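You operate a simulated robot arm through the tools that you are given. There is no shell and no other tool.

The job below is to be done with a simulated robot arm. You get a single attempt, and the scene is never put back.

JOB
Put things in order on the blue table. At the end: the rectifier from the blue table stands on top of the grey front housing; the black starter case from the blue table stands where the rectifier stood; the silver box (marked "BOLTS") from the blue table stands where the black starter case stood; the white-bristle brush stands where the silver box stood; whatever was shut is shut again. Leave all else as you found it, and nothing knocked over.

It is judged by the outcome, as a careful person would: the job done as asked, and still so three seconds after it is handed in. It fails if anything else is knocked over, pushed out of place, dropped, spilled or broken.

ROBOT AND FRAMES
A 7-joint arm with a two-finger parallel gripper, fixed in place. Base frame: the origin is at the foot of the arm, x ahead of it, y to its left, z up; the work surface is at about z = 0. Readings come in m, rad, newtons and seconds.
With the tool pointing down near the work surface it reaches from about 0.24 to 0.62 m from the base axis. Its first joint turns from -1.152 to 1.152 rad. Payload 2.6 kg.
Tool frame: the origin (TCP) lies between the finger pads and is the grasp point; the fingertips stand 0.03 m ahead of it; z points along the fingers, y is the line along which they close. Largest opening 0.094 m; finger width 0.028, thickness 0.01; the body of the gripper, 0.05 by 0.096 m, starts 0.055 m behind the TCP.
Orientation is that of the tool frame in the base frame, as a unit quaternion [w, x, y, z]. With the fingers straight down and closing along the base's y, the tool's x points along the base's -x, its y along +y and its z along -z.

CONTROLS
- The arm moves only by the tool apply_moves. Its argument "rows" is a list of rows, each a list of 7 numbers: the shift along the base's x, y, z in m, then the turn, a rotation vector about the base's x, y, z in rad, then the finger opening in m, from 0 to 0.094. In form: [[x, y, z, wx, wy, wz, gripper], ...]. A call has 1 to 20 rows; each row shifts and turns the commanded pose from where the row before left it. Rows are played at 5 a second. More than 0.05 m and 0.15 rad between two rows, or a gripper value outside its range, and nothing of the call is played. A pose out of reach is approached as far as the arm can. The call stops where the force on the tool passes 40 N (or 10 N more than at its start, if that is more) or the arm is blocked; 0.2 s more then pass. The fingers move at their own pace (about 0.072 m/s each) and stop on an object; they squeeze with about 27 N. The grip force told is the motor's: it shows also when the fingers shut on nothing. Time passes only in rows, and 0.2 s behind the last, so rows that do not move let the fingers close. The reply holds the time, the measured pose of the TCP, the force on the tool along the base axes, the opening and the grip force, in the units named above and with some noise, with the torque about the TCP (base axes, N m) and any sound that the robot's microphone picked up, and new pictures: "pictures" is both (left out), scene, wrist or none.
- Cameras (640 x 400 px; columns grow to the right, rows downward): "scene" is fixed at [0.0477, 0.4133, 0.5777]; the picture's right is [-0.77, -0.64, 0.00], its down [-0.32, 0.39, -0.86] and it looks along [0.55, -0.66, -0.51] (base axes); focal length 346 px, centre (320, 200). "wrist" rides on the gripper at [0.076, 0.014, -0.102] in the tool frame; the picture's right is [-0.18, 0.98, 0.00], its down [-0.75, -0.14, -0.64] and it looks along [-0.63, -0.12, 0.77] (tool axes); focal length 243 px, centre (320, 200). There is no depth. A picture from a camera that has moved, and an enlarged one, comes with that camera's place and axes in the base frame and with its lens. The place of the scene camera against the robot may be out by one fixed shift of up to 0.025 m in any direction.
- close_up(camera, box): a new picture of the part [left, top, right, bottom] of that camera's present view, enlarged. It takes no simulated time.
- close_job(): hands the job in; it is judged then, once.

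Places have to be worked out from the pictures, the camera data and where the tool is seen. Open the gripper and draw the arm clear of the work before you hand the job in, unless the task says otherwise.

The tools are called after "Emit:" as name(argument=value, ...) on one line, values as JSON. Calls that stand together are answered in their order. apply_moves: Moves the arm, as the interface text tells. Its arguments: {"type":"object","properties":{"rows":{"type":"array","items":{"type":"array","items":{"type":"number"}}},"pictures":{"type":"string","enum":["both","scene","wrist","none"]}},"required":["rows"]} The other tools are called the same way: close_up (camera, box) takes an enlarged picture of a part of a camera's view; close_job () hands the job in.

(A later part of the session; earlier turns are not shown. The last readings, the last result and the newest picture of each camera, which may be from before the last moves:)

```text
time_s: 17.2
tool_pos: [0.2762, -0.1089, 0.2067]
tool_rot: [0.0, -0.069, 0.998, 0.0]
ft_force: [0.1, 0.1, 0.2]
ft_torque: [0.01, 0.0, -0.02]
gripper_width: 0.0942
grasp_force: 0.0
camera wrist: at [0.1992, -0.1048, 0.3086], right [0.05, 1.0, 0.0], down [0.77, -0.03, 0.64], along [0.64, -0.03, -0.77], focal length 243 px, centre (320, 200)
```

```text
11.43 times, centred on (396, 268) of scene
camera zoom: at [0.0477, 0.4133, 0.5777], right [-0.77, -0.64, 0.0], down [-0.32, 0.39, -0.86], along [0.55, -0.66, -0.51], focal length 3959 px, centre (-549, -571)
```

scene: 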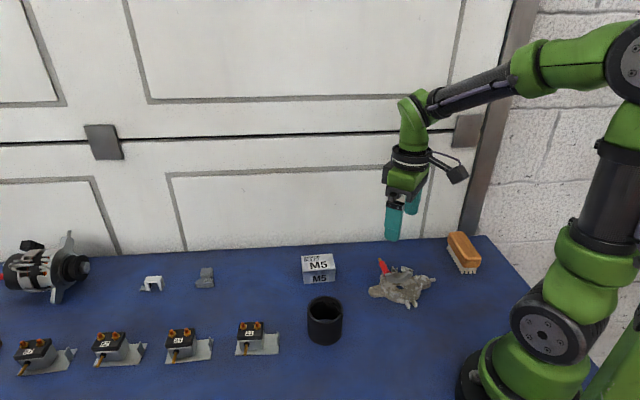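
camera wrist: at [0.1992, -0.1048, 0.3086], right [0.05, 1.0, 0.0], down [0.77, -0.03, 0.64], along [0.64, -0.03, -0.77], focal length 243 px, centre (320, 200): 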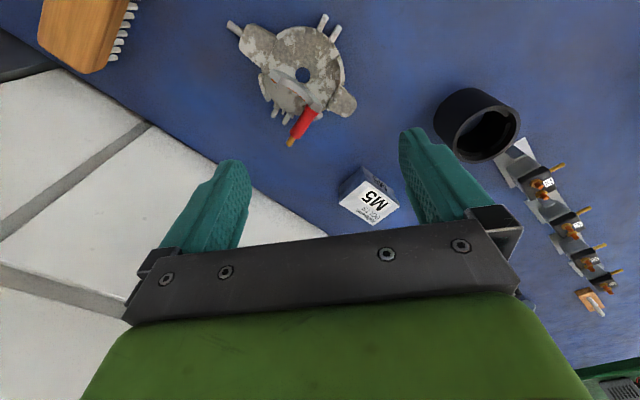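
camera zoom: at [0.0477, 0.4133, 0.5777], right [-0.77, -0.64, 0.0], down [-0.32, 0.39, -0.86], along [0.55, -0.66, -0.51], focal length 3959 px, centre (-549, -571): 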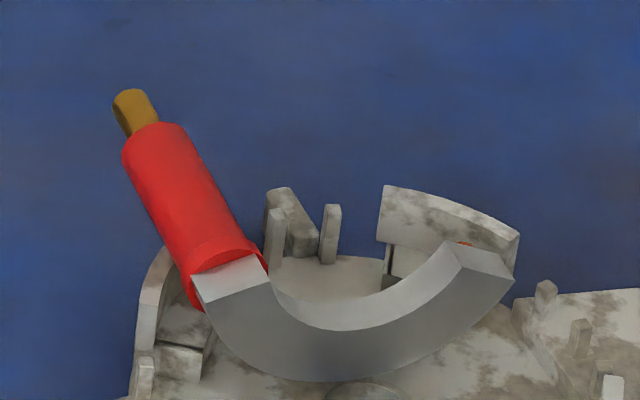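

The post is now horizontal at z≈0.04 from (0.292, -0.117) to (0.334, -0.149), with the plate on edge. I'll grip the post's outer part across its axis, so I turn the tool -45° and move above it.

Emit:
apply_moves(rows=[[0.0085, -0.0058, 0, 0, 0, -0.131, 0.094], [0.0085, -0.0058, 0, 0, 0, -0.131, 0.094], [0.0085, -0.0058, 0, 0, 0, -0.131, 0.094], [0.0085, -0.0058, 0, 0, 0, -0.131, 0.094], [0.0085, -0.0058, 0, 0, 0, -0.131, 0.06], [0.0085, -0.0058, 0, 0, 0, -0.131, 0.05], [0, 0, -0.03, 0, 0, 0, 0.05], [0, 0, -0.03, 0, 0, 0, 0.05], [0, 0, 0, 0, 0, 0, 0.05]])

Emit:
close_up(camera="wrist", box=[208, 30, 432, 200])

```text
time_s: 19.2
tool_pos: [0.3286, -0.1413, 0.1449]
tool_rot: [0.0, 0.318, 0.948, -0.001]
ft_force: [-0.1, -0.2, -0.4]
ft_torque: [0.0, 0.02, 0.0]
gripper_width: 0.0501
grasp_force: 0.0
camera wrist: at [0.2766, -0.0836, 0.2469], right [0.74, 0.67, 0.0], down [0.52, -0.57, 0.64], along [0.43, -0.47, -0.77], focal length 243 px, centre (320, 200)
```

scene: 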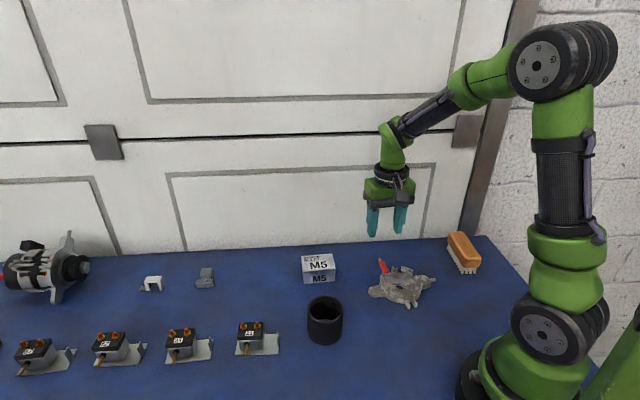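
wrist: 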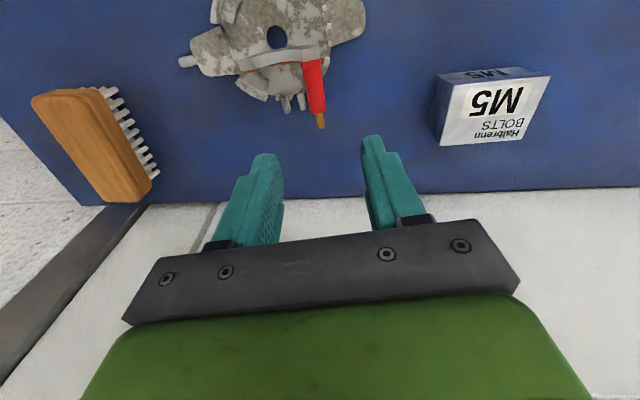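

```text
2.35 times, centred on (320, 115) of wrist
camera zoom: at [0.2766, -0.0836, 0.2469], right [0.74, 0.67, 0.0], down [0.52, -0.57, 0.64], along [0.43, -0.47, -0.77], focal length 571 px, centre (320, 400)
```

zoom: 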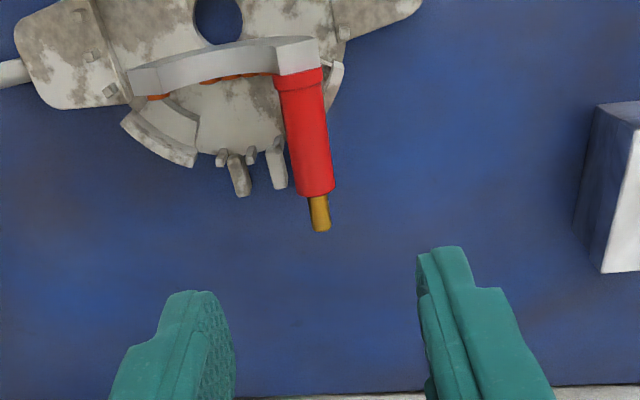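

The tool lines up with the post axis to about 1 mm. I descend to put the fingertips at z≈0.034 (above the walls) and close on the outer end of the red sleeve.

Emit:
apply_moves(rows=[[0.0015, -0.0015, -0.04, 0, 0, 0, 0.04], [0, 0, -0.03, 0, 0, 0, 0.04], [0, 0, -0.01, 0, 0, 0, 0.04], [0, 0, 0, 0, 0, 0, 0.04]])

Emit:
close_up(camera="wrist", box=[208, 30, 432, 200])

Emit:
close_up(camera="scene", box=[352, 230, 432, 295])

```text
time_s: 20.2
tool_pos: [0.3323, -0.1426, 0.0646]
tool_rot: [0.0, 0.318, 0.948, 0.001]
ft_force: [0.2, 0.1, 0.2]
ft_torque: [0.01, 0.02, -0.04]
gripper_width: 0.0401
grasp_force: 0.1
camera wrist: at [0.2793, -0.0849, 0.1659], right [0.74, 0.67, 0.0], down [0.52, -0.57, 0.64], along [0.43, -0.47, -0.77], focal length 243 px, centre (320, 200)
```

scene: 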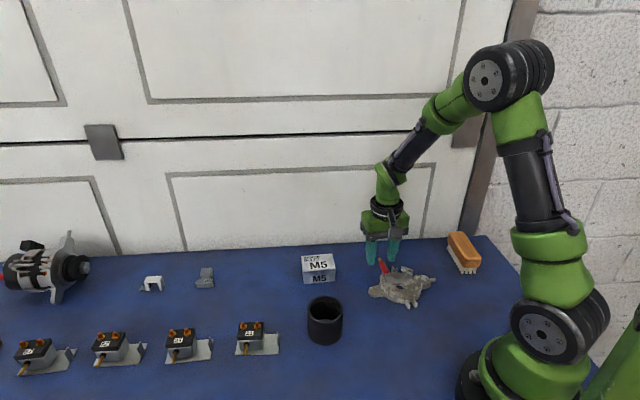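
wrist: 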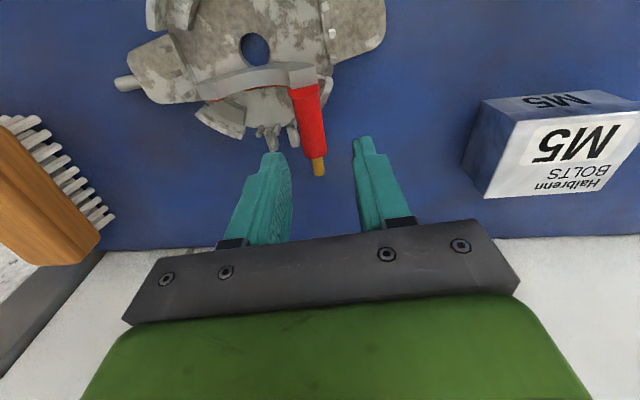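

```text
2.35 times, centred on (320, 115) of wrist
camera zoom: at [0.2793, -0.0849, 0.1659], right [0.74, 0.67, 0.0], down [0.52, -0.57, 0.64], along [0.43, -0.47, -0.77], focal length 571 px, centre (320, 400)
```

zoom: 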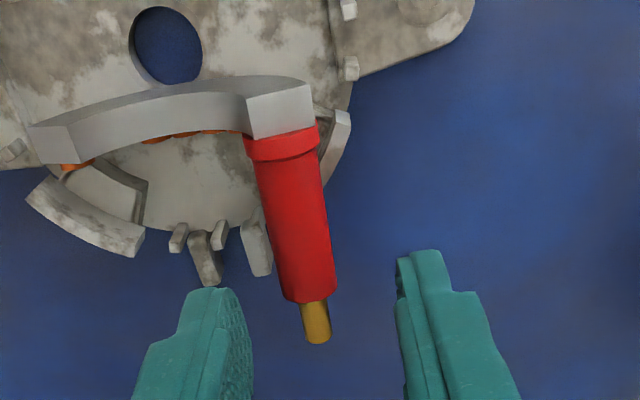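

```text
6.15 times, centred on (392, 262) of scene
camera zoom: at [0.0477, 0.4133, 0.5777], right [-0.77, -0.64, 0.0], down [-0.32, 0.39, -0.86], along [0.55, -0.66, -0.51], focal length 2132 px, centre (-123, -185)
```

zoom: 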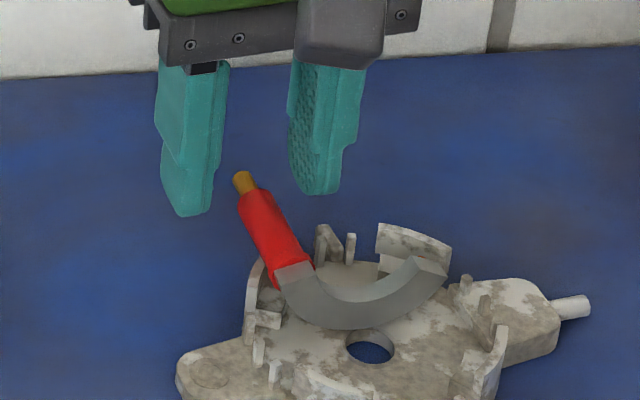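

The post end is between the fingers with clearance above the tabs, so I close on it.

Emit:
apply_moves(rows=[[0, 0, -0.001, 0, 0, 0, 0.02], [0, 0, 0, 0, 0, 0, 0.0], [0, 0, 0, 0, 0, 0, 0.0], [0, 0, 0, 0, 0, 0, 0.0]])

Emit:
close_up(camera="wrist", box=[208, 30, 432, 200])

Emit:
close_up(camera="scene", box=[352, 230, 432, 295])

```text
time_s: 21.2
tool_pos: [0.3307, -0.1433, 0.0639]
tool_rot: [0.0, 0.318, 0.948, -0.001]
ft_force: [0.7, 0.9, 2.4]
ft_torque: [0.07, 0.01, -0.04]
gripper_width: 0.013
grasp_force: 26.8
camera wrist: at [0.2788, -0.0858, 0.1653], right [0.74, 0.67, 0.0], down [0.52, -0.57, 0.64], along [0.43, -0.47, -0.77], focal length 243 px, centre (320, 200)
```

scene: 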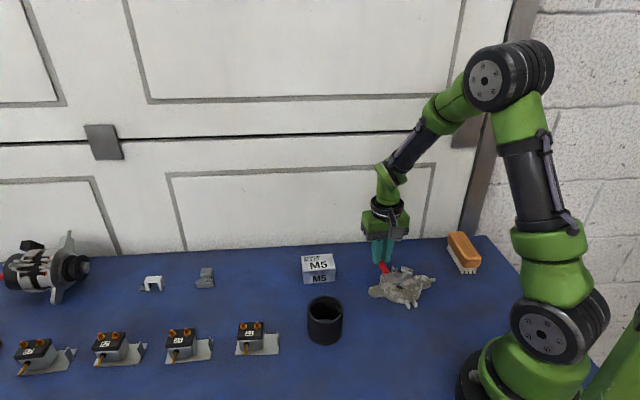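
wrist: 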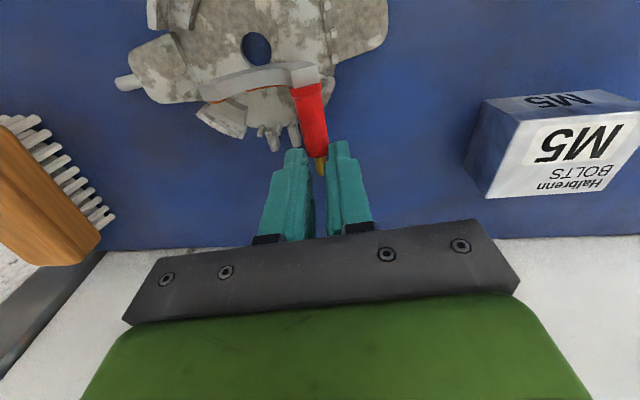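

```text
2.35 times, centred on (320, 115) of wrist
camera zoom: at [0.2788, -0.0858, 0.1653], right [0.74, 0.67, 0.0], down [0.52, -0.57, 0.64], along [0.43, -0.47, -0.77], focal length 571 px, centre (320, 400)
```

zoom: 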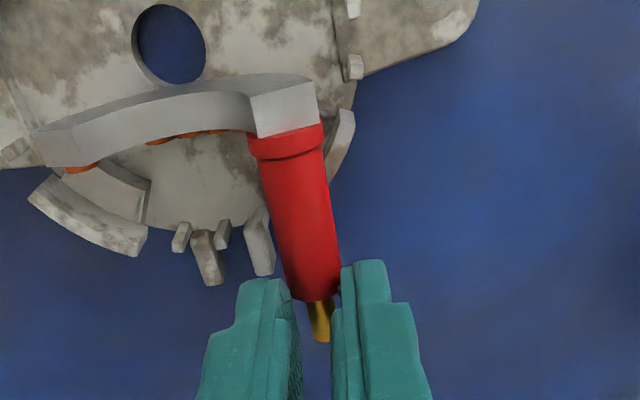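

```text
6.15 times, centred on (392, 262) of scene
camera zoom: at [0.0477, 0.4133, 0.5777], right [-0.77, -0.64, 0.0], down [-0.32, 0.39, -0.86], along [0.55, -0.66, -0.51], focal length 2132 px, centre (-123, -185)
```

zoom: 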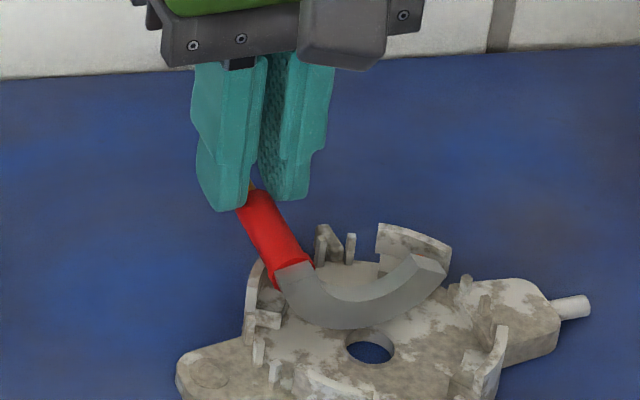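

The grip holds at 13 mm. I lift slowly and see how the rectifier hangs.

Emit:
apply_moves(rows=[[0, 0, 0.006, 0, 0, 0, 0.0], [0, 0, 0.008, 0, 0, 0, 0.0], [0, 0, 0.01, 0, 0, 0, 0.0], [0, 0, 0.016, 0, 0, 0, 0.0], [0, 0, 0.02, 0, 0, 0, 0.0], [0, 0, 0.02, 0, 0, 0, 0.0], [0, 0, 0, 0, 0, 0, 0.0]])

Emit:
close_up(camera="scene", box=[352, 200, 432, 295])

Emit:
close_up(camera="wrist", box=[208, 30, 432, 200])

```text
time_s: 22.8
tool_pos: [0.3311, -0.1454, 0.1448]
tool_rot: [0.0, 0.318, 0.948, 0.0]
ft_force: [0.7, 0.4, -2.3]
ft_torque: [0.01, -0.1, 0.01]
gripper_width: 0.0125
grasp_force: 27.0
camera wrist: at [0.2783, -0.087, 0.2461], right [0.74, 0.67, 0.0], down [0.52, -0.57, 0.64], along [0.43, -0.47, -0.77], focal length 243 px, centre (320, 200)
```

scene: 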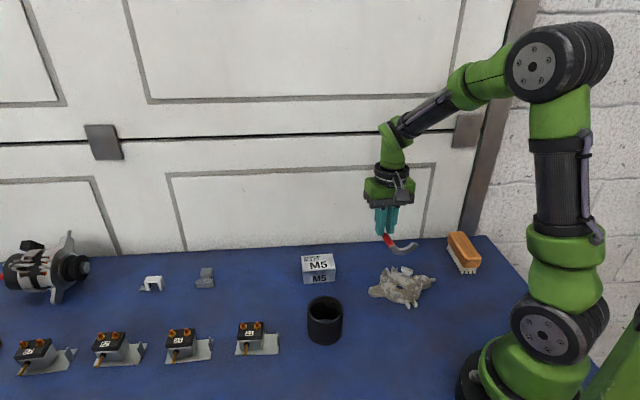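
wrist: 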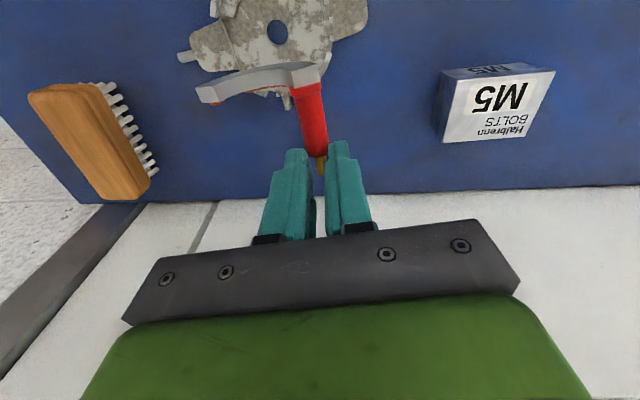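

```text
4.21 times, centred on (392, 248) of scene
camera zoom: at [0.0477, 0.4133, 0.5777], right [-0.77, -0.64, 0.0], down [-0.32, 0.39, -0.86], along [0.55, -0.66, -0.51], focal length 1458 px, centre (17, 0)
```

zoom: 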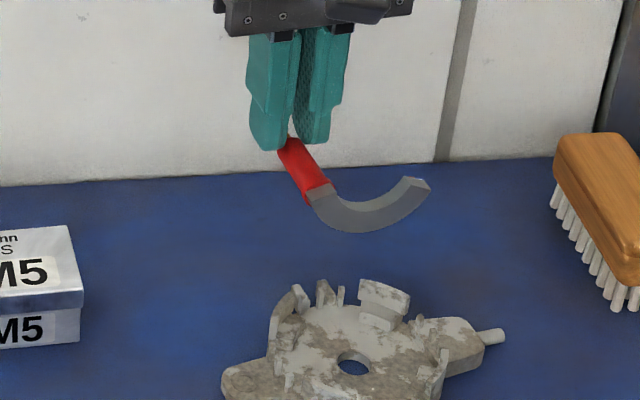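

```text
2.35 times, centred on (320, 115) of wrist
camera zoom: at [0.2783, -0.087, 0.2461], right [0.74, 0.67, 0.0], down [0.52, -0.57, 0.64], along [0.43, -0.47, -0.77], focal length 571 px, centre (320, 400)
```

zoom: 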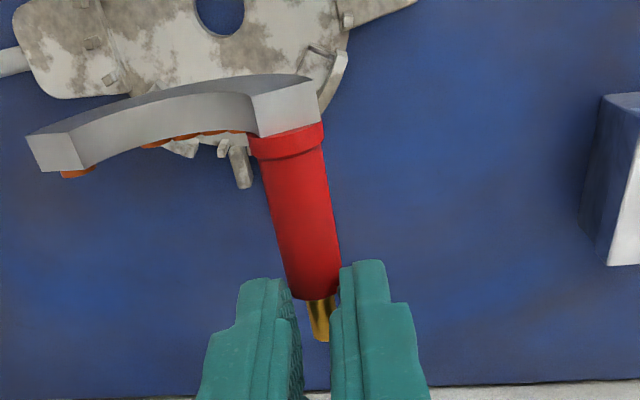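

It is held firmly and the housing did not move. I carry it to the open spot where it came from, where I'll tilt the tool to bring the post towards upright.

Emit:
apply_moves(rows=[[0.0313, 0.025, 0.01, 0, 0, 0, 0.0], [0.0313, 0.025, 0.01, 0, 0, 0, 0.0], [0.0313, 0.025, 0.01, 0, 0, 0, 0.0], [0.0313, 0.025, 0.01, 0, 0, 0, 0.0], [0.0313, 0.025, 0.01, 0, 0, 0, 0.0], [0.0313, 0.025, 0.01, 0, 0, 0, 0.0], [0.0313, 0.025, 0, 0, 0, 0, 0.0], [0, 0, 0, 0, 0, 0, 0.0]], pictures="scene")

Emit:
apply_moves(rows=[[0, 0, 0, -0.0732, -0.0948, 0, 0.0], [0, 0, 0, -0.0732, -0.0948, 0, 0.0], [0, 0, 0, -0.0732, -0.0948, 0, 0.0], [0, 0, 0, -0.0732, -0.0948, 0, 0.0], [0, 0, 0, -0.0732, -0.0948, 0, 0.0], [0, 0, 0, 0, 0, 0, 0.0]])

Emit:
close_up(camera="scene", box=[190, 140, 330, 260])

```text
time_s: 24.6
tool_pos: [0.551, 0.0315, 0.2039]
tool_rot: [-0.001, 0.318, 0.948, -0.001]
ft_force: [0.5, 0.0, -1.7]
ft_torque: [0.0, -0.05, 0.01]
gripper_width: 0.0126
grasp_force: 27.0
```

scene: 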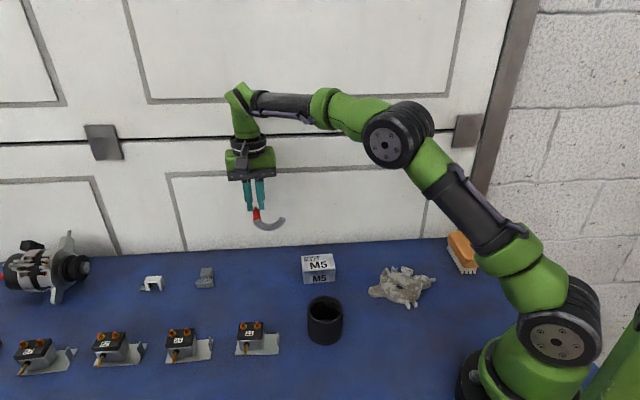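

```text
time_s: 26.0
tool_pos: [0.5486, 0.0302, 0.2063]
tool_rot: [0.279, 0.303, 0.906, -0.097]
ft_force: [0.6, -0.3, -1.0]
ft_torque: [0.02, -0.01, -0.02]
gripper_width: 0.0124
grasp_force: 27.2
camera wrist: at [0.4619, 0.1153, 0.2468], right [0.72, 0.69, 0.1], down [0.12, -0.26, 0.96], along [0.69, -0.67, -0.28], focal length 243 px, centre (320, 200)
```

scene: 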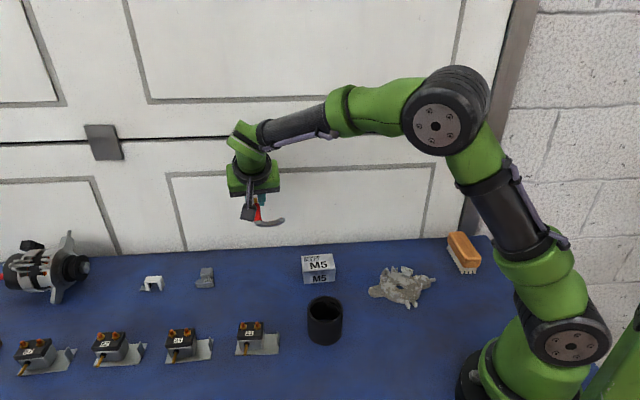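
wrist: 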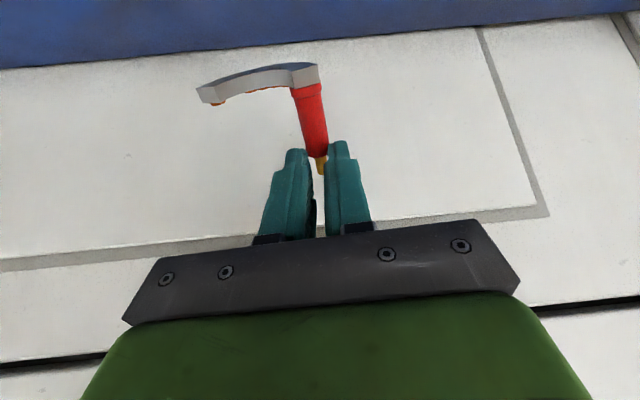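

```text
3.33 times, centred on (260, 200) of scene
camera zoom: at [0.0477, 0.4133, 0.5777], right [-0.77, -0.64, 0.0], down [-0.32, 0.39, -0.86], along [0.55, -0.66, -0.51], focal length 1155 px, centre (520, 200)
```

zoom: 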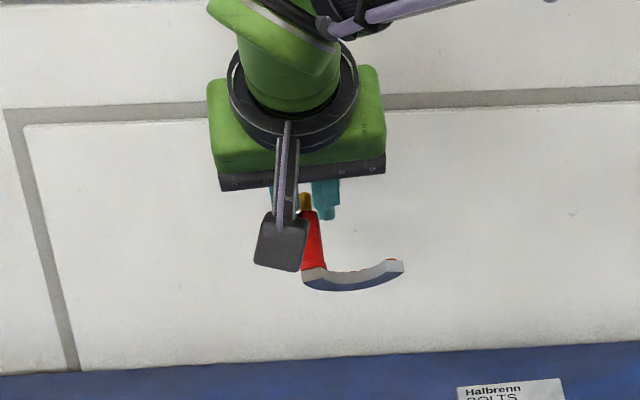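

The tilt works and the post is partly upright. I tilt a little more (about 52° in total) and lower towards the table.

Emit:
apply_moves(rows=[[0, 0, -0.02, -0.0633, -0.082, 0, 0.0], [0, 0, -0.03, -0.0633, -0.082, 0, 0.0], [0, 0, -0.03, -0.0633, -0.082, 0, 0.0], [0, 0, -0.03, 0, 0, 0, 0.0], [0, 0, -0.02, 0, 0, 0, 0.0], [0, 0, 0, 0, 0, 0, 0.0]])

Emit:
close_up(camera="scene", box=[190, 190, 330, 300])

Emit:
close_up(camera="wrist", box=[170, 30, 430, 200])

```text
time_s: 27.4
tool_pos: [0.5498, 0.0322, 0.0761]
tool_rot: [0.414, 0.286, 0.852, -0.144]
ft_force: [0.0, 0.0, -1.3]
ft_torque: [0.01, -0.03, 0.0]
gripper_width: 0.012
grasp_force: 27.1
camera wrist: at [0.4575, 0.122, 0.0773], right [0.69, 0.71, 0.14], down [-0.12, -0.08, 0.99], along [0.72, -0.7, 0.03], focal length 243 px, centre (320, 200)
```

scene: 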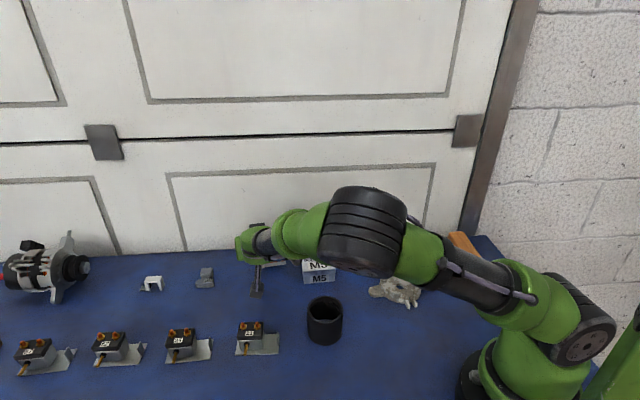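
wrist: 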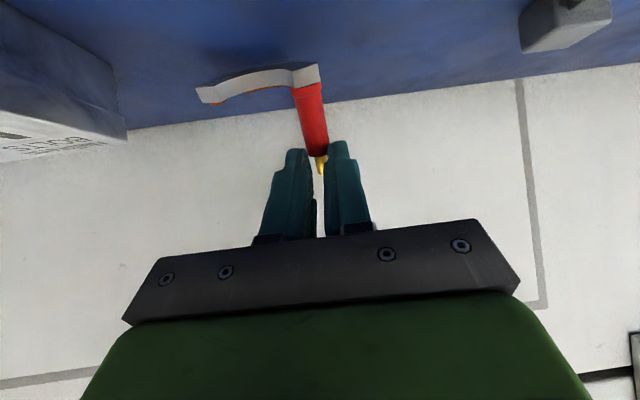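

```text
3.64 times, centred on (260, 245) of scene
camera zoom: at [0.0477, 0.4133, 0.5777], right [-0.77, -0.64, 0.0], down [-0.32, 0.39, -0.86], along [0.55, -0.66, -0.51], focal length 1260 px, centre (538, 36)
```

zoom: 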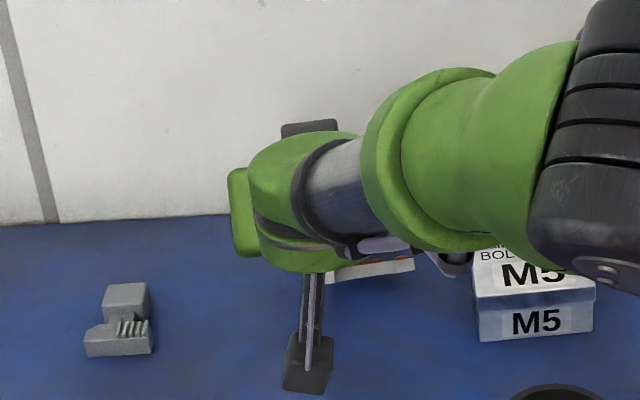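

```text
2.35 times, centred on (300, 115) of wrist
camera zoom: at [0.4575, 0.122, 0.0773], right [0.69, 0.71, 0.14], down [-0.12, -0.08, 0.99], along [0.72, -0.7, 0.03], focal length 571 px, centre (367, 400)
```

zoom: 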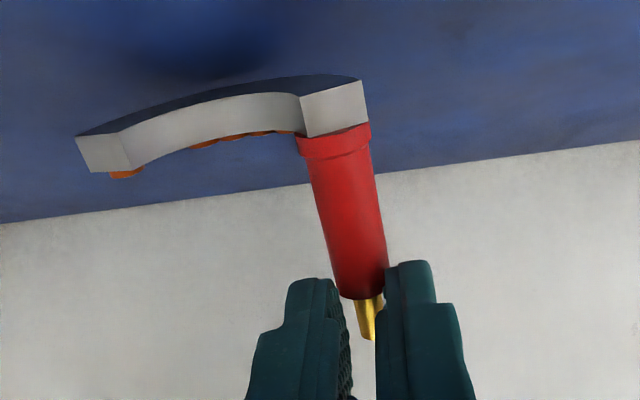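

The stud is now about 60° up, and the camera and forearm are clear of everything. I lower in small steps until the plate edge touches the table.

Emit:
apply_moves(rows=[[0, 0, -0.012, 0, 0, 0, 0.0], [0, 0, -0.006, 0, 0, 0, 0.0], [0, 0, 0, 0, 0, 0, 0.0]], pictures="wrist")

Emit:
close_up(camera="wrist", box=[170, 30, 430, 200])

```text
time_s: 28.2
tool_pos: [0.5486, 0.0332, 0.0571]
tool_rot: [0.415, 0.286, 0.852, -0.145]
ft_force: [0.5, -0.1, 0.9]
ft_torque: [-0.02, 0.03, 0.01]
gripper_width: 0.0001
grasp_force: 26.9
camera wrist: at [0.4561, 0.121, 0.0594], right [0.69, 0.71, 0.14], down [-0.12, -0.08, 0.99], along [0.72, -0.7, 0.03], focal length 243 px, centre (320, 200)
```

wrist: 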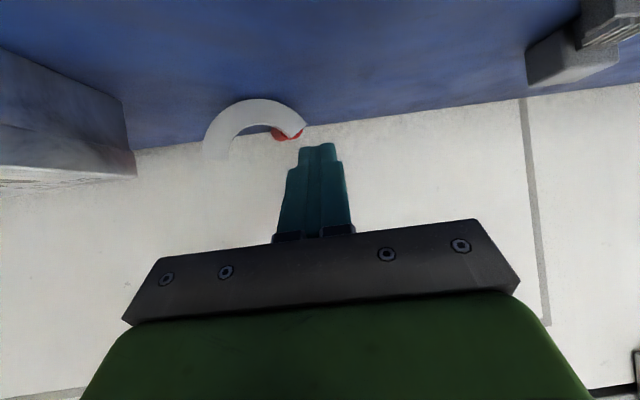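

```text
2.35 times, centred on (300, 115) of wrist
camera zoom: at [0.4561, 0.121, 0.0594], right [0.69, 0.71, 0.14], down [-0.12, -0.08, 0.99], along [0.72, -0.7, 0.03], focal length 571 px, centre (367, 400)
```

zoom: 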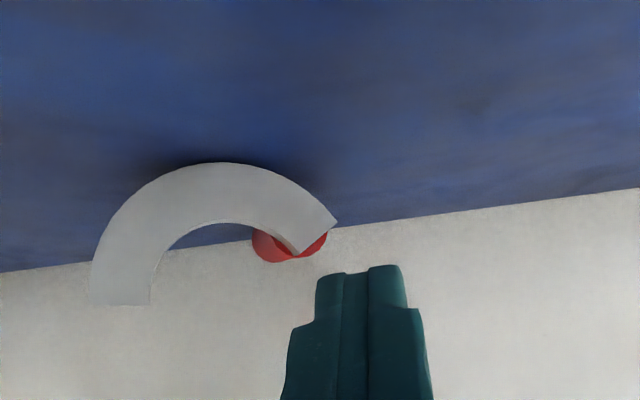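

The narrow grip slid off the post end and the rectifier is now on its edge on the table. I raise the tool, un-tilt and look at how it lies.

Emit:
apply_moves(rows=[[0, 0, 0.03, 0, 0, 0, 0.0], [0, 0, 0.04, 0, 0, 0, 0.0], [0, 0, 0.04, 0, 0, 0, 0.0], [0, 0, 0.02, 0.07, 0.091, 0, 0.0], [0, 0, 0, 0.07, 0.091, 0, 0.02], [0, 0, 0, 0.07, 0.091, 0, 0.04], [0, 0, 0, 0.07, 0.091, 0, 0.06], [0, 0, 0, 0.07, 0.091, 0, 0.094], [0, 0, 0, 0.07, 0.091, 0, 0.094], [0, 0, 0, 0.07, 0.091, 0, 0.094], [0, 0, 0, 0.063, 0.082, 0, 0.094], [0, 0, 0, 0, 0, 0, 0.094]])

Emit:
close_up(camera="scene", box=[220, 235, 300, 295])

Emit:
close_up(camera="wrist", box=[208, 20, 432, 190])

```text
time_s: 30.8
tool_pos: [0.549, 0.0323, 0.1874]
tool_rot: [0.001, 0.317, 0.948, -0.001]
ft_force: [-0.2, -0.4, 0.2]
ft_torque: [0.04, -0.02, -0.01]
gripper_width: 0.0939
grasp_force: 0.1
camera wrist: at [0.4966, 0.0892, 0.289], right [0.74, 0.67, 0.0], down [0.52, -0.57, 0.64], along [0.43, -0.48, -0.77], focal length 243 px, centre (320, 200)
```

scene: 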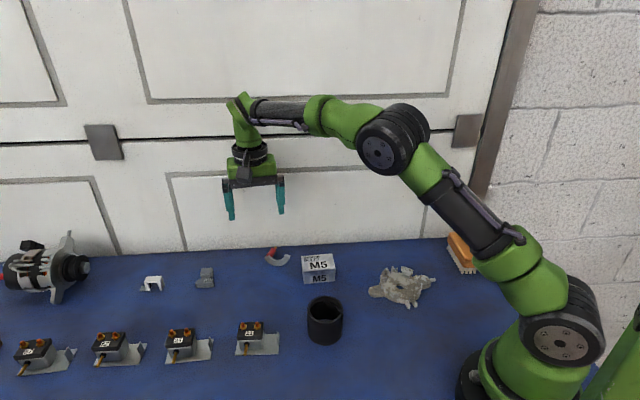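
wrist: 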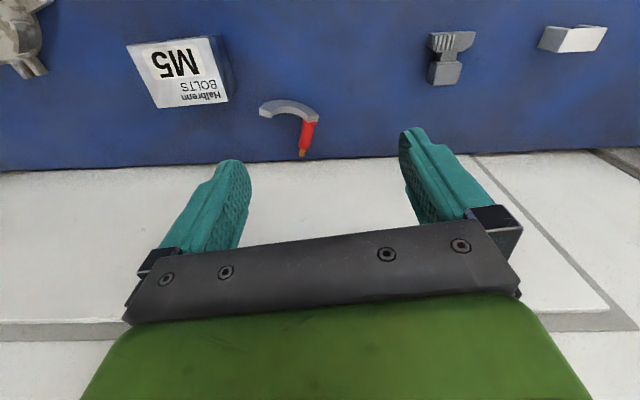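

```text
6.67 times, centred on (260, 265) of scene
camera zoom: at [0.0477, 0.4133, 0.5777], right [-0.77, -0.64, 0.0], down [-0.32, 0.39, -0.86], along [0.55, -0.66, -0.51], focal length 2309 px, centre (720, -233)
```

zoom: 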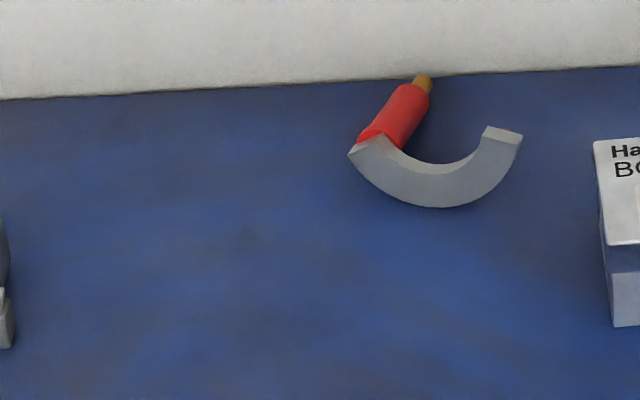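

```text
2.35 times, centred on (320, 105) of wrist
camera zoom: at [0.4966, 0.0892, 0.289], right [0.74, 0.67, 0.0], down [0.52, -0.57, 0.64], along [0.43, -0.48, -0.77], focal length 571 px, centre (320, 424)
```

zoom: 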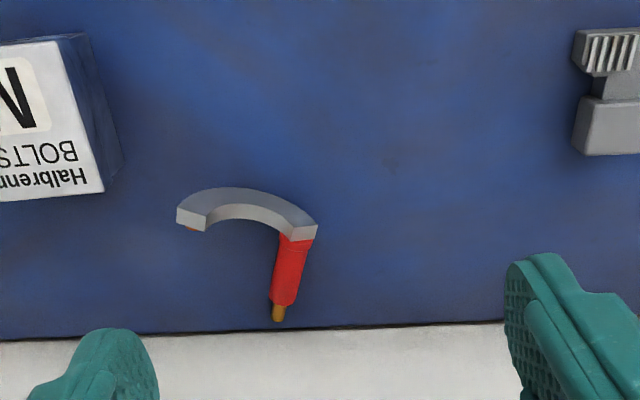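

The rectifier rests on its plate edge and post tip near (0.55, 0.0), stable but close to the far edge. This time I'll grip the flat plate at its free end across its thickness, so it can't pivot, and tilt it upright. First I turn the tool +70° and move over that end.

Emit:
apply_moves(rows=[[-0.0032, -0.0052, 0, 0, 0, 0.1358, 0.094], [-0.0032, -0.0052, 0, 0, 0, 0.1358, 0.094], [-0.0032, -0.0052, 0, 0, 0, 0.1358, 0.094], [-0.0032, -0.0052, 0, 0, 0, 0.1358, 0.094], [-0.0032, -0.0052, 0, 0, 0, 0.1358, 0.094], [-0.0032, -0.0052, 0, 0, 0, 0.1358, 0.094], [-0.0032, -0.0052, 0, 0, 0, 0.1358, 0.094], [-0.0032, -0.0052, 0, 0, 0, 0.1358, 0.094], [-0.0032, -0.0052, -0.02, 0, 0, 0.1358, 0.094], [0, 0, 0, 0, 0, 0, 0.094]])

Emit:
close_up(camera="wrist", box=[208, 20, 432, 190])

```text
time_s: 33.0
tool_pos: [0.522, -0.0165, 0.1681]
tool_rot: [0.001, -0.286, 0.958, 0.001]
ft_force: [-0.3, 0.7, 0.3]
ft_torque: [-0.01, -0.02, -0.01]
gripper_width: 0.0941
grasp_force: 0.1
camera wrist: at [0.4501, -0.0453, 0.2691], right [-0.38, 0.92, 0.0], down [0.71, 0.29, 0.64], along [0.6, 0.25, -0.76], focal length 243 px, centre (320, 200)
```

scene: 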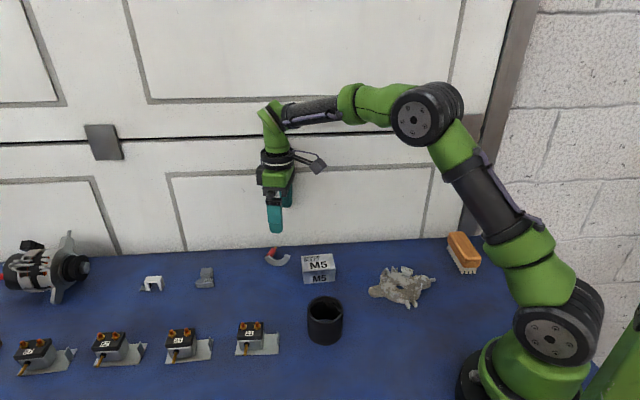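
wrist: 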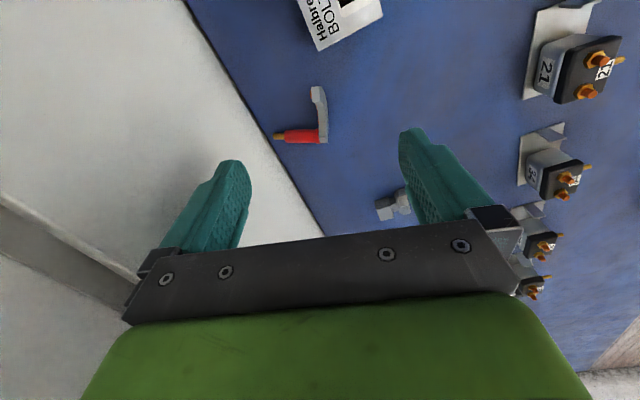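

```text
2.35 times, centred on (320, 105) of wrist
camera zoom: at [0.4501, -0.0453, 0.2691], right [-0.38, 0.92, 0.0], down [0.71, 0.29, 0.64], along [0.6, 0.25, -0.76], focal length 571 px, centre (320, 424)
```

zoom: 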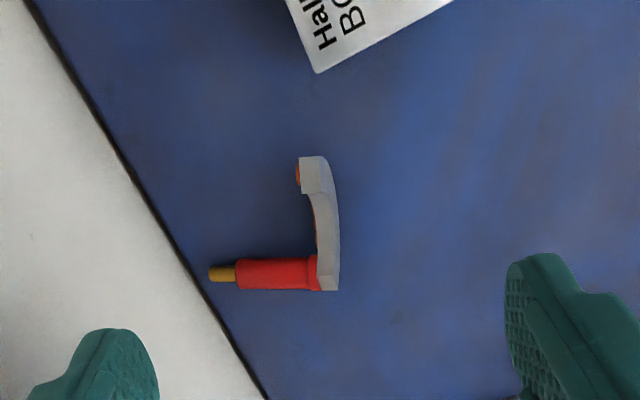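

The view is clear: the plate's free end stands up at about (0.513, -0.022), and the tool's closing axis is already aligned with the post direction. I descend around that end with a 45 mm opening.

Emit:
apply_moves(rows=[[-0.006, -0.0015, -0.04, 0, 0, 0, 0.06], [0, 0, -0.04, 0, 0, 0, 0.045], [0, 0, -0.02, 0, 0, 0, 0.045], [0, 0, 0, 0, 0, 0, 0.045]])

Emit:
close_up(camera="wrist", box=[208, 30, 432, 200])

Emit:
close_up(camera="scene", box=[240, 215, 320, 285])

```text
time_s: 34.0
tool_pos: [0.5167, -0.0161, 0.0673]
tool_rot: [0.002, -0.284, 0.959, -0.001]
ft_force: [0.7, 0.5, 0.5]
ft_torque: [0.03, -0.01, 0.01]
gripper_width: 0.0446
grasp_force: 0.1
camera wrist: at [0.4439, -0.0447, 0.1685], right [-0.38, 0.92, 0.0], down [0.71, 0.29, 0.64], along [0.6, 0.24, -0.76], focal length 243 px, centre (320, 200)
```

scene: 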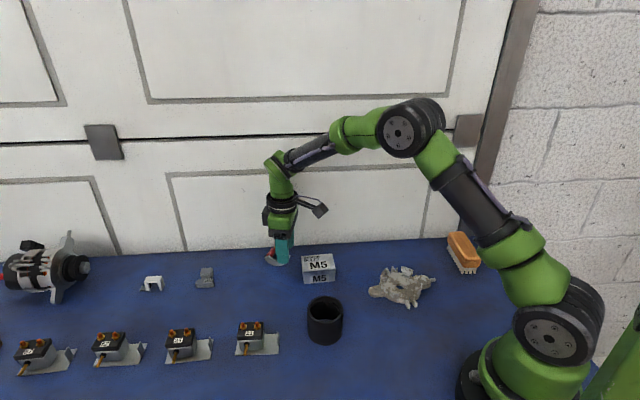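
wrist: 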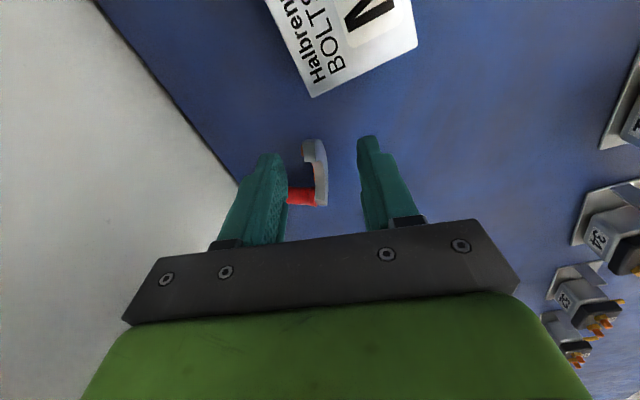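

```text
2.35 times, centred on (320, 115) of wrist
camera zoom: at [0.4439, -0.0447, 0.1685], right [-0.38, 0.92, 0.0], down [0.71, 0.29, 0.64], along [0.6, 0.24, -0.76], focal length 571 px, centre (320, 400)
```

zoom: 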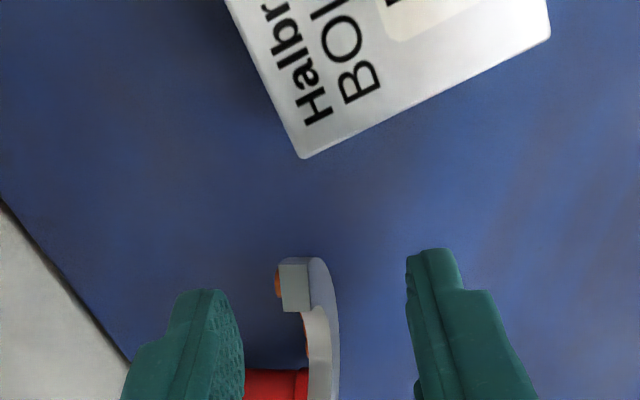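

```text
5.71 times, centred on (280, 250) of scene
camera zoom: at [0.0477, 0.4133, 0.5777], right [-0.77, -0.64, 0.0], down [-0.32, 0.39, -0.86], along [0.55, -0.66, -0.51], focal length 1979 px, centre (549, -86)
```

zoom: 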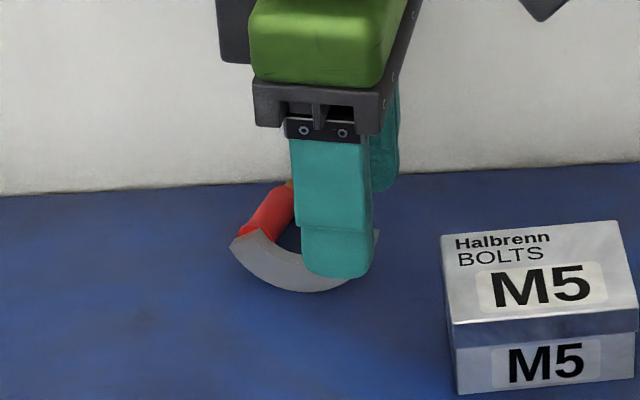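

The fingers straddle the plate's free end with good clearance. I lower to a fingertip height of about 15 mm and close.

Emit:
apply_moves(rows=[[0, 0, -0.015, 0, 0, 0, 0.045], [0, 0, -0.007, 0, 0, 0, 0.045], [0, 0, 0, 0, 0, 0, 0.02], [0, 0, 0, 0, 0, 0, 0.0], [0, 0, 0, 0, 0, 0, 0.0], [0, 0, 0, 0, 0, 0, 0.0]])

Emit:
close_up(camera="wrist", box=[208, 60, 432, 230])

Emit:
close_up(camera="scene", box=[240, 215, 320, 285])

```text
time_s: 35.4
tool_pos: [0.514, -0.016, 0.046]
tool_rot: [0.002, -0.284, 0.959, 0.0]
ft_force: [-0.3, -0.7, 0.3]
ft_torque: [-0.05, 0.03, -0.01]
gripper_width: 0.0071
grasp_force: 27.7
camera wrist: at [0.4422, -0.0452, 0.1474], right [-0.38, 0.92, 0.0], down [0.71, 0.29, 0.64], along [0.6, 0.24, -0.76], focal length 243 px, centre (320, 200)
```

scene: 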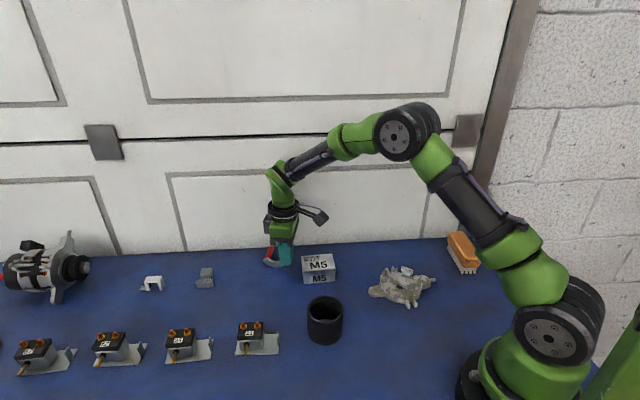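
wrist: 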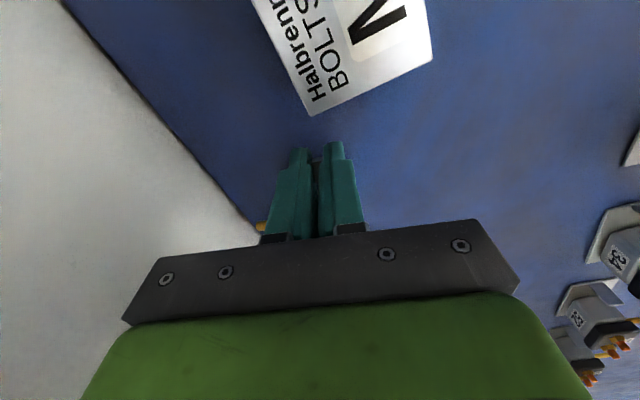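

```text
2.35 times, centred on (320, 145) of wrist
camera zoom: at [0.4422, -0.0452, 0.1474], right [-0.38, 0.92, 0.0], down [0.71, 0.29, 0.64], along [0.6, 0.24, -0.76], focal length 571 px, centre (320, 329)
```

zoom: 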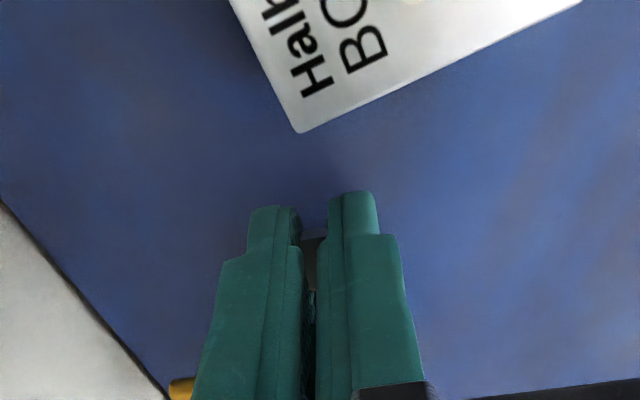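

```text
5.71 times, centred on (280, 250) of scene
camera zoom: at [0.0477, 0.4133, 0.5777], right [-0.77, -0.64, 0.0], down [-0.32, 0.39, -0.86], along [0.55, -0.66, -0.51], focal length 1979 px, centre (549, -86)
```

zoom: 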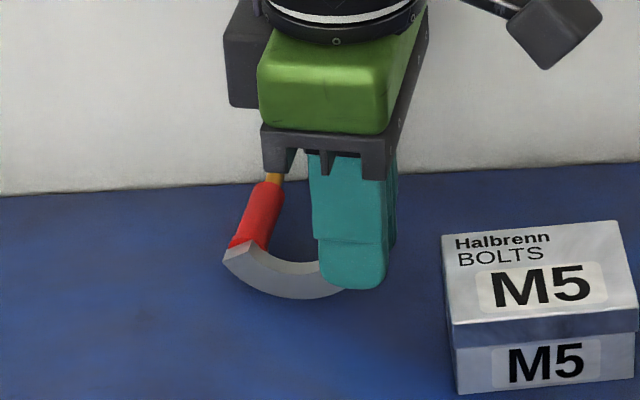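

The plate is firmly held (7 mm) and the post has swung up to horizontal. I lift, shift slightly away from the box, and check its attitude.

Emit:
apply_moves(rows=[[0, 0, 0.015, 0, 0, 0, 0.0], [0, 0, 0.03, 0, 0, 0, 0.0], [0, 0, 0.04, 0, 0, 0, 0.0], [0.007, 0.0165, 0.03, 0, 0, 0, 0.0], [0.007, 0.0165, 0, 0, 0, 0, 0.0], [0, 0, 0, 0, 0, 0, 0.0]])

Emit:
close_up(camera="scene", box=[220, 170, 300, 240])

Emit:
close_up(camera="wrist", box=[208, 60, 432, 230])

```text
time_s: 36.8
tool_pos: [0.5283, 0.0144, 0.1619]
tool_rot: [0.002, -0.284, 0.959, 0.0]
ft_force: [-1.1, 0.3, -0.5]
ft_torque: [0.02, 0.04, 0.03]
gripper_width: 0.0071
grasp_force: 27.1
camera wrist: at [0.4563, -0.0153, 0.2623], right [-0.38, 0.92, 0.0], down [0.71, 0.29, 0.64], along [0.6, 0.24, -0.76], focal length 243 px, centre (320, 200)
```

scene: 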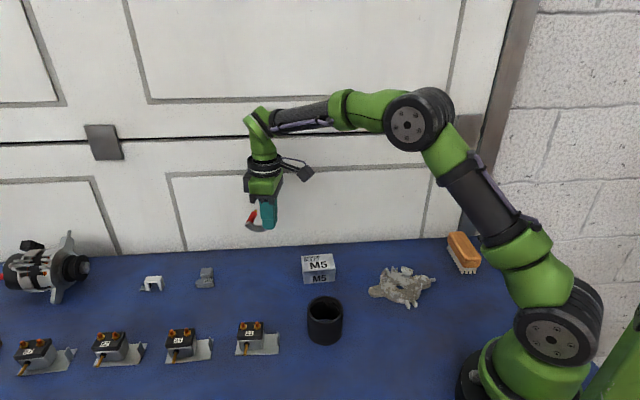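
wrist: 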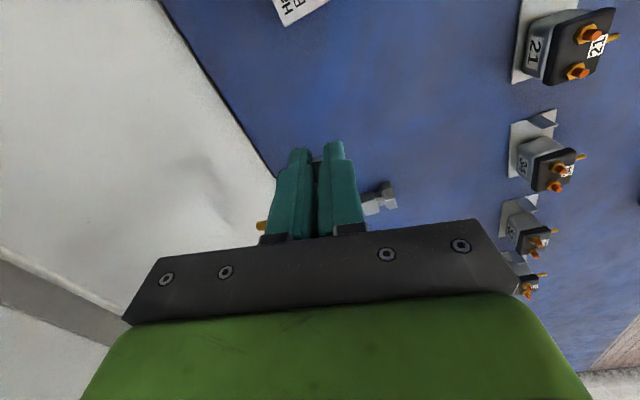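

```text
5.71 times, centred on (260, 205) of scene
camera zoom: at [0.0477, 0.4133, 0.5777], right [-0.77, -0.64, 0.0], down [-0.32, 0.39, -0.86], along [0.55, -0.66, -0.51], focal length 1979 px, centre (663, 171)
```

zoom: 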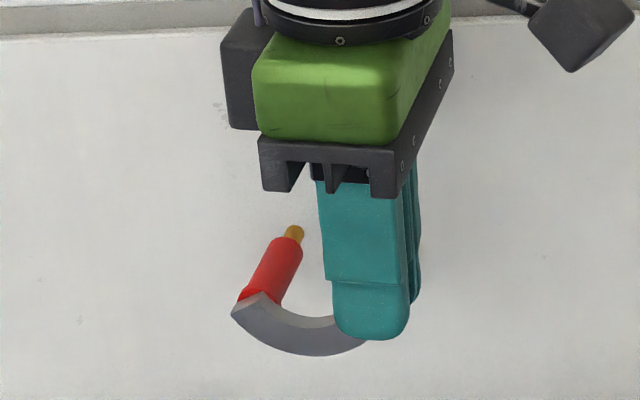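

```text
2.35 times, centred on (320, 145) of wrist
camera zoom: at [0.4563, -0.0153, 0.2623], right [-0.38, 0.92, 0.0], down [0.71, 0.29, 0.64], along [0.6, 0.24, -0.76], focal length 571 px, centre (320, 329)
```

zoom: 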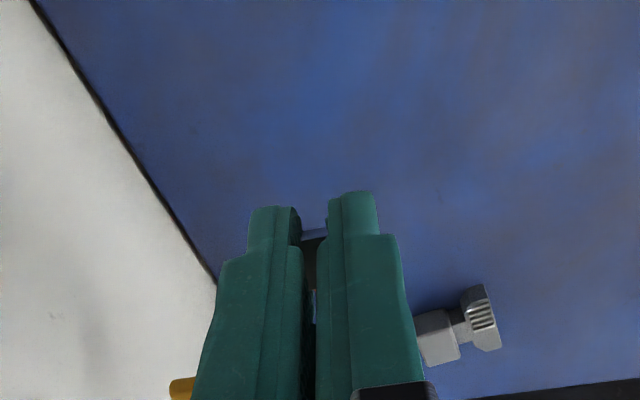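

The object is held with about a 16° roll. I take that out by rotating about the post direction, then tilt the tool 55° so the post points up.

Emit:
apply_moves(rows=[[0, 0, 0, 0.0763, -0.1175, 0, 0.0], [0, 0, 0, 0.0763, -0.1175, 0, 0.0], [0, 0, 0, -0.115, -0.0747, 0, 0.0], [0, 0, 0, -0.115, -0.0747, 0, 0.0], [0, 0, 0, -0.115, -0.0747, 0, 0.0], [0, 0, 0, -0.115, -0.0747, 0, 0.0], [0, 0, 0, 0, 0, 0, 0.0]])

Emit:
close_up(camera="scene", box=[200, 150, 320, 240])

```text
time_s: 38.4
tool_pos: [0.5281, 0.0162, 0.1615]
tool_rot: [0.206, -0.308, 0.903, -0.219]
ft_force: [0.8, -1.5, -1.0]
ft_torque: [-0.04, 0.05, 0.01]
gripper_width: 0.007
grasp_force: 27.1
camera wrist: at [0.414, 0.0044, 0.2179], right [-0.32, 0.82, -0.47], down [0.29, 0.56, 0.78], along [0.9, 0.12, -0.41], focal length 243 px, centre (320, 200)
```

scene: 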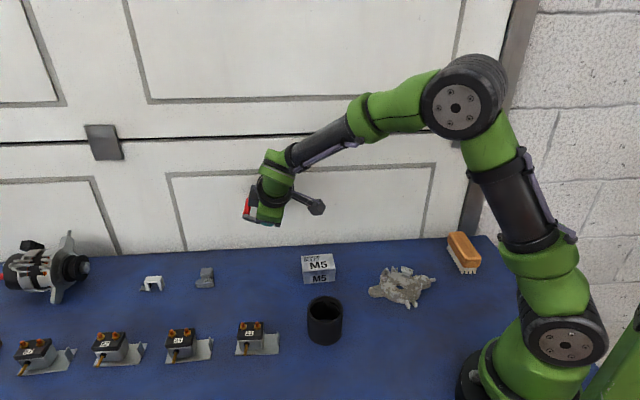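
wrist: 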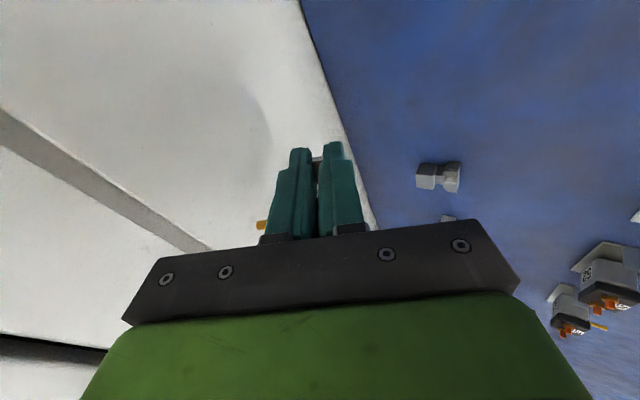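

```text
4.44 times, centred on (260, 195) of scene
camera zoom: at [0.0477, 0.4133, 0.5777], right [-0.77, -0.64, 0.0], down [-0.32, 0.39, -0.86], along [0.55, -0.66, -0.51], focal length 1540 px, centre (587, 222)
```

zoom: 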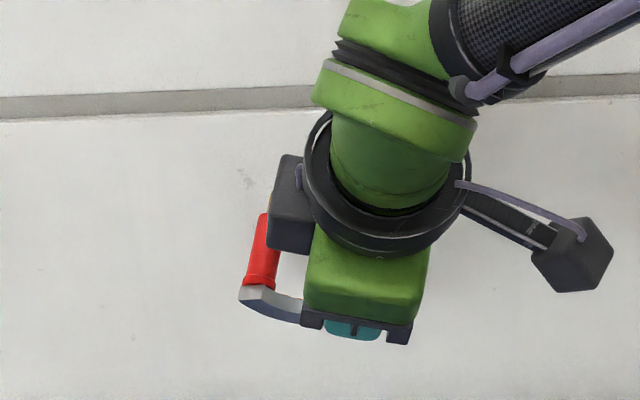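

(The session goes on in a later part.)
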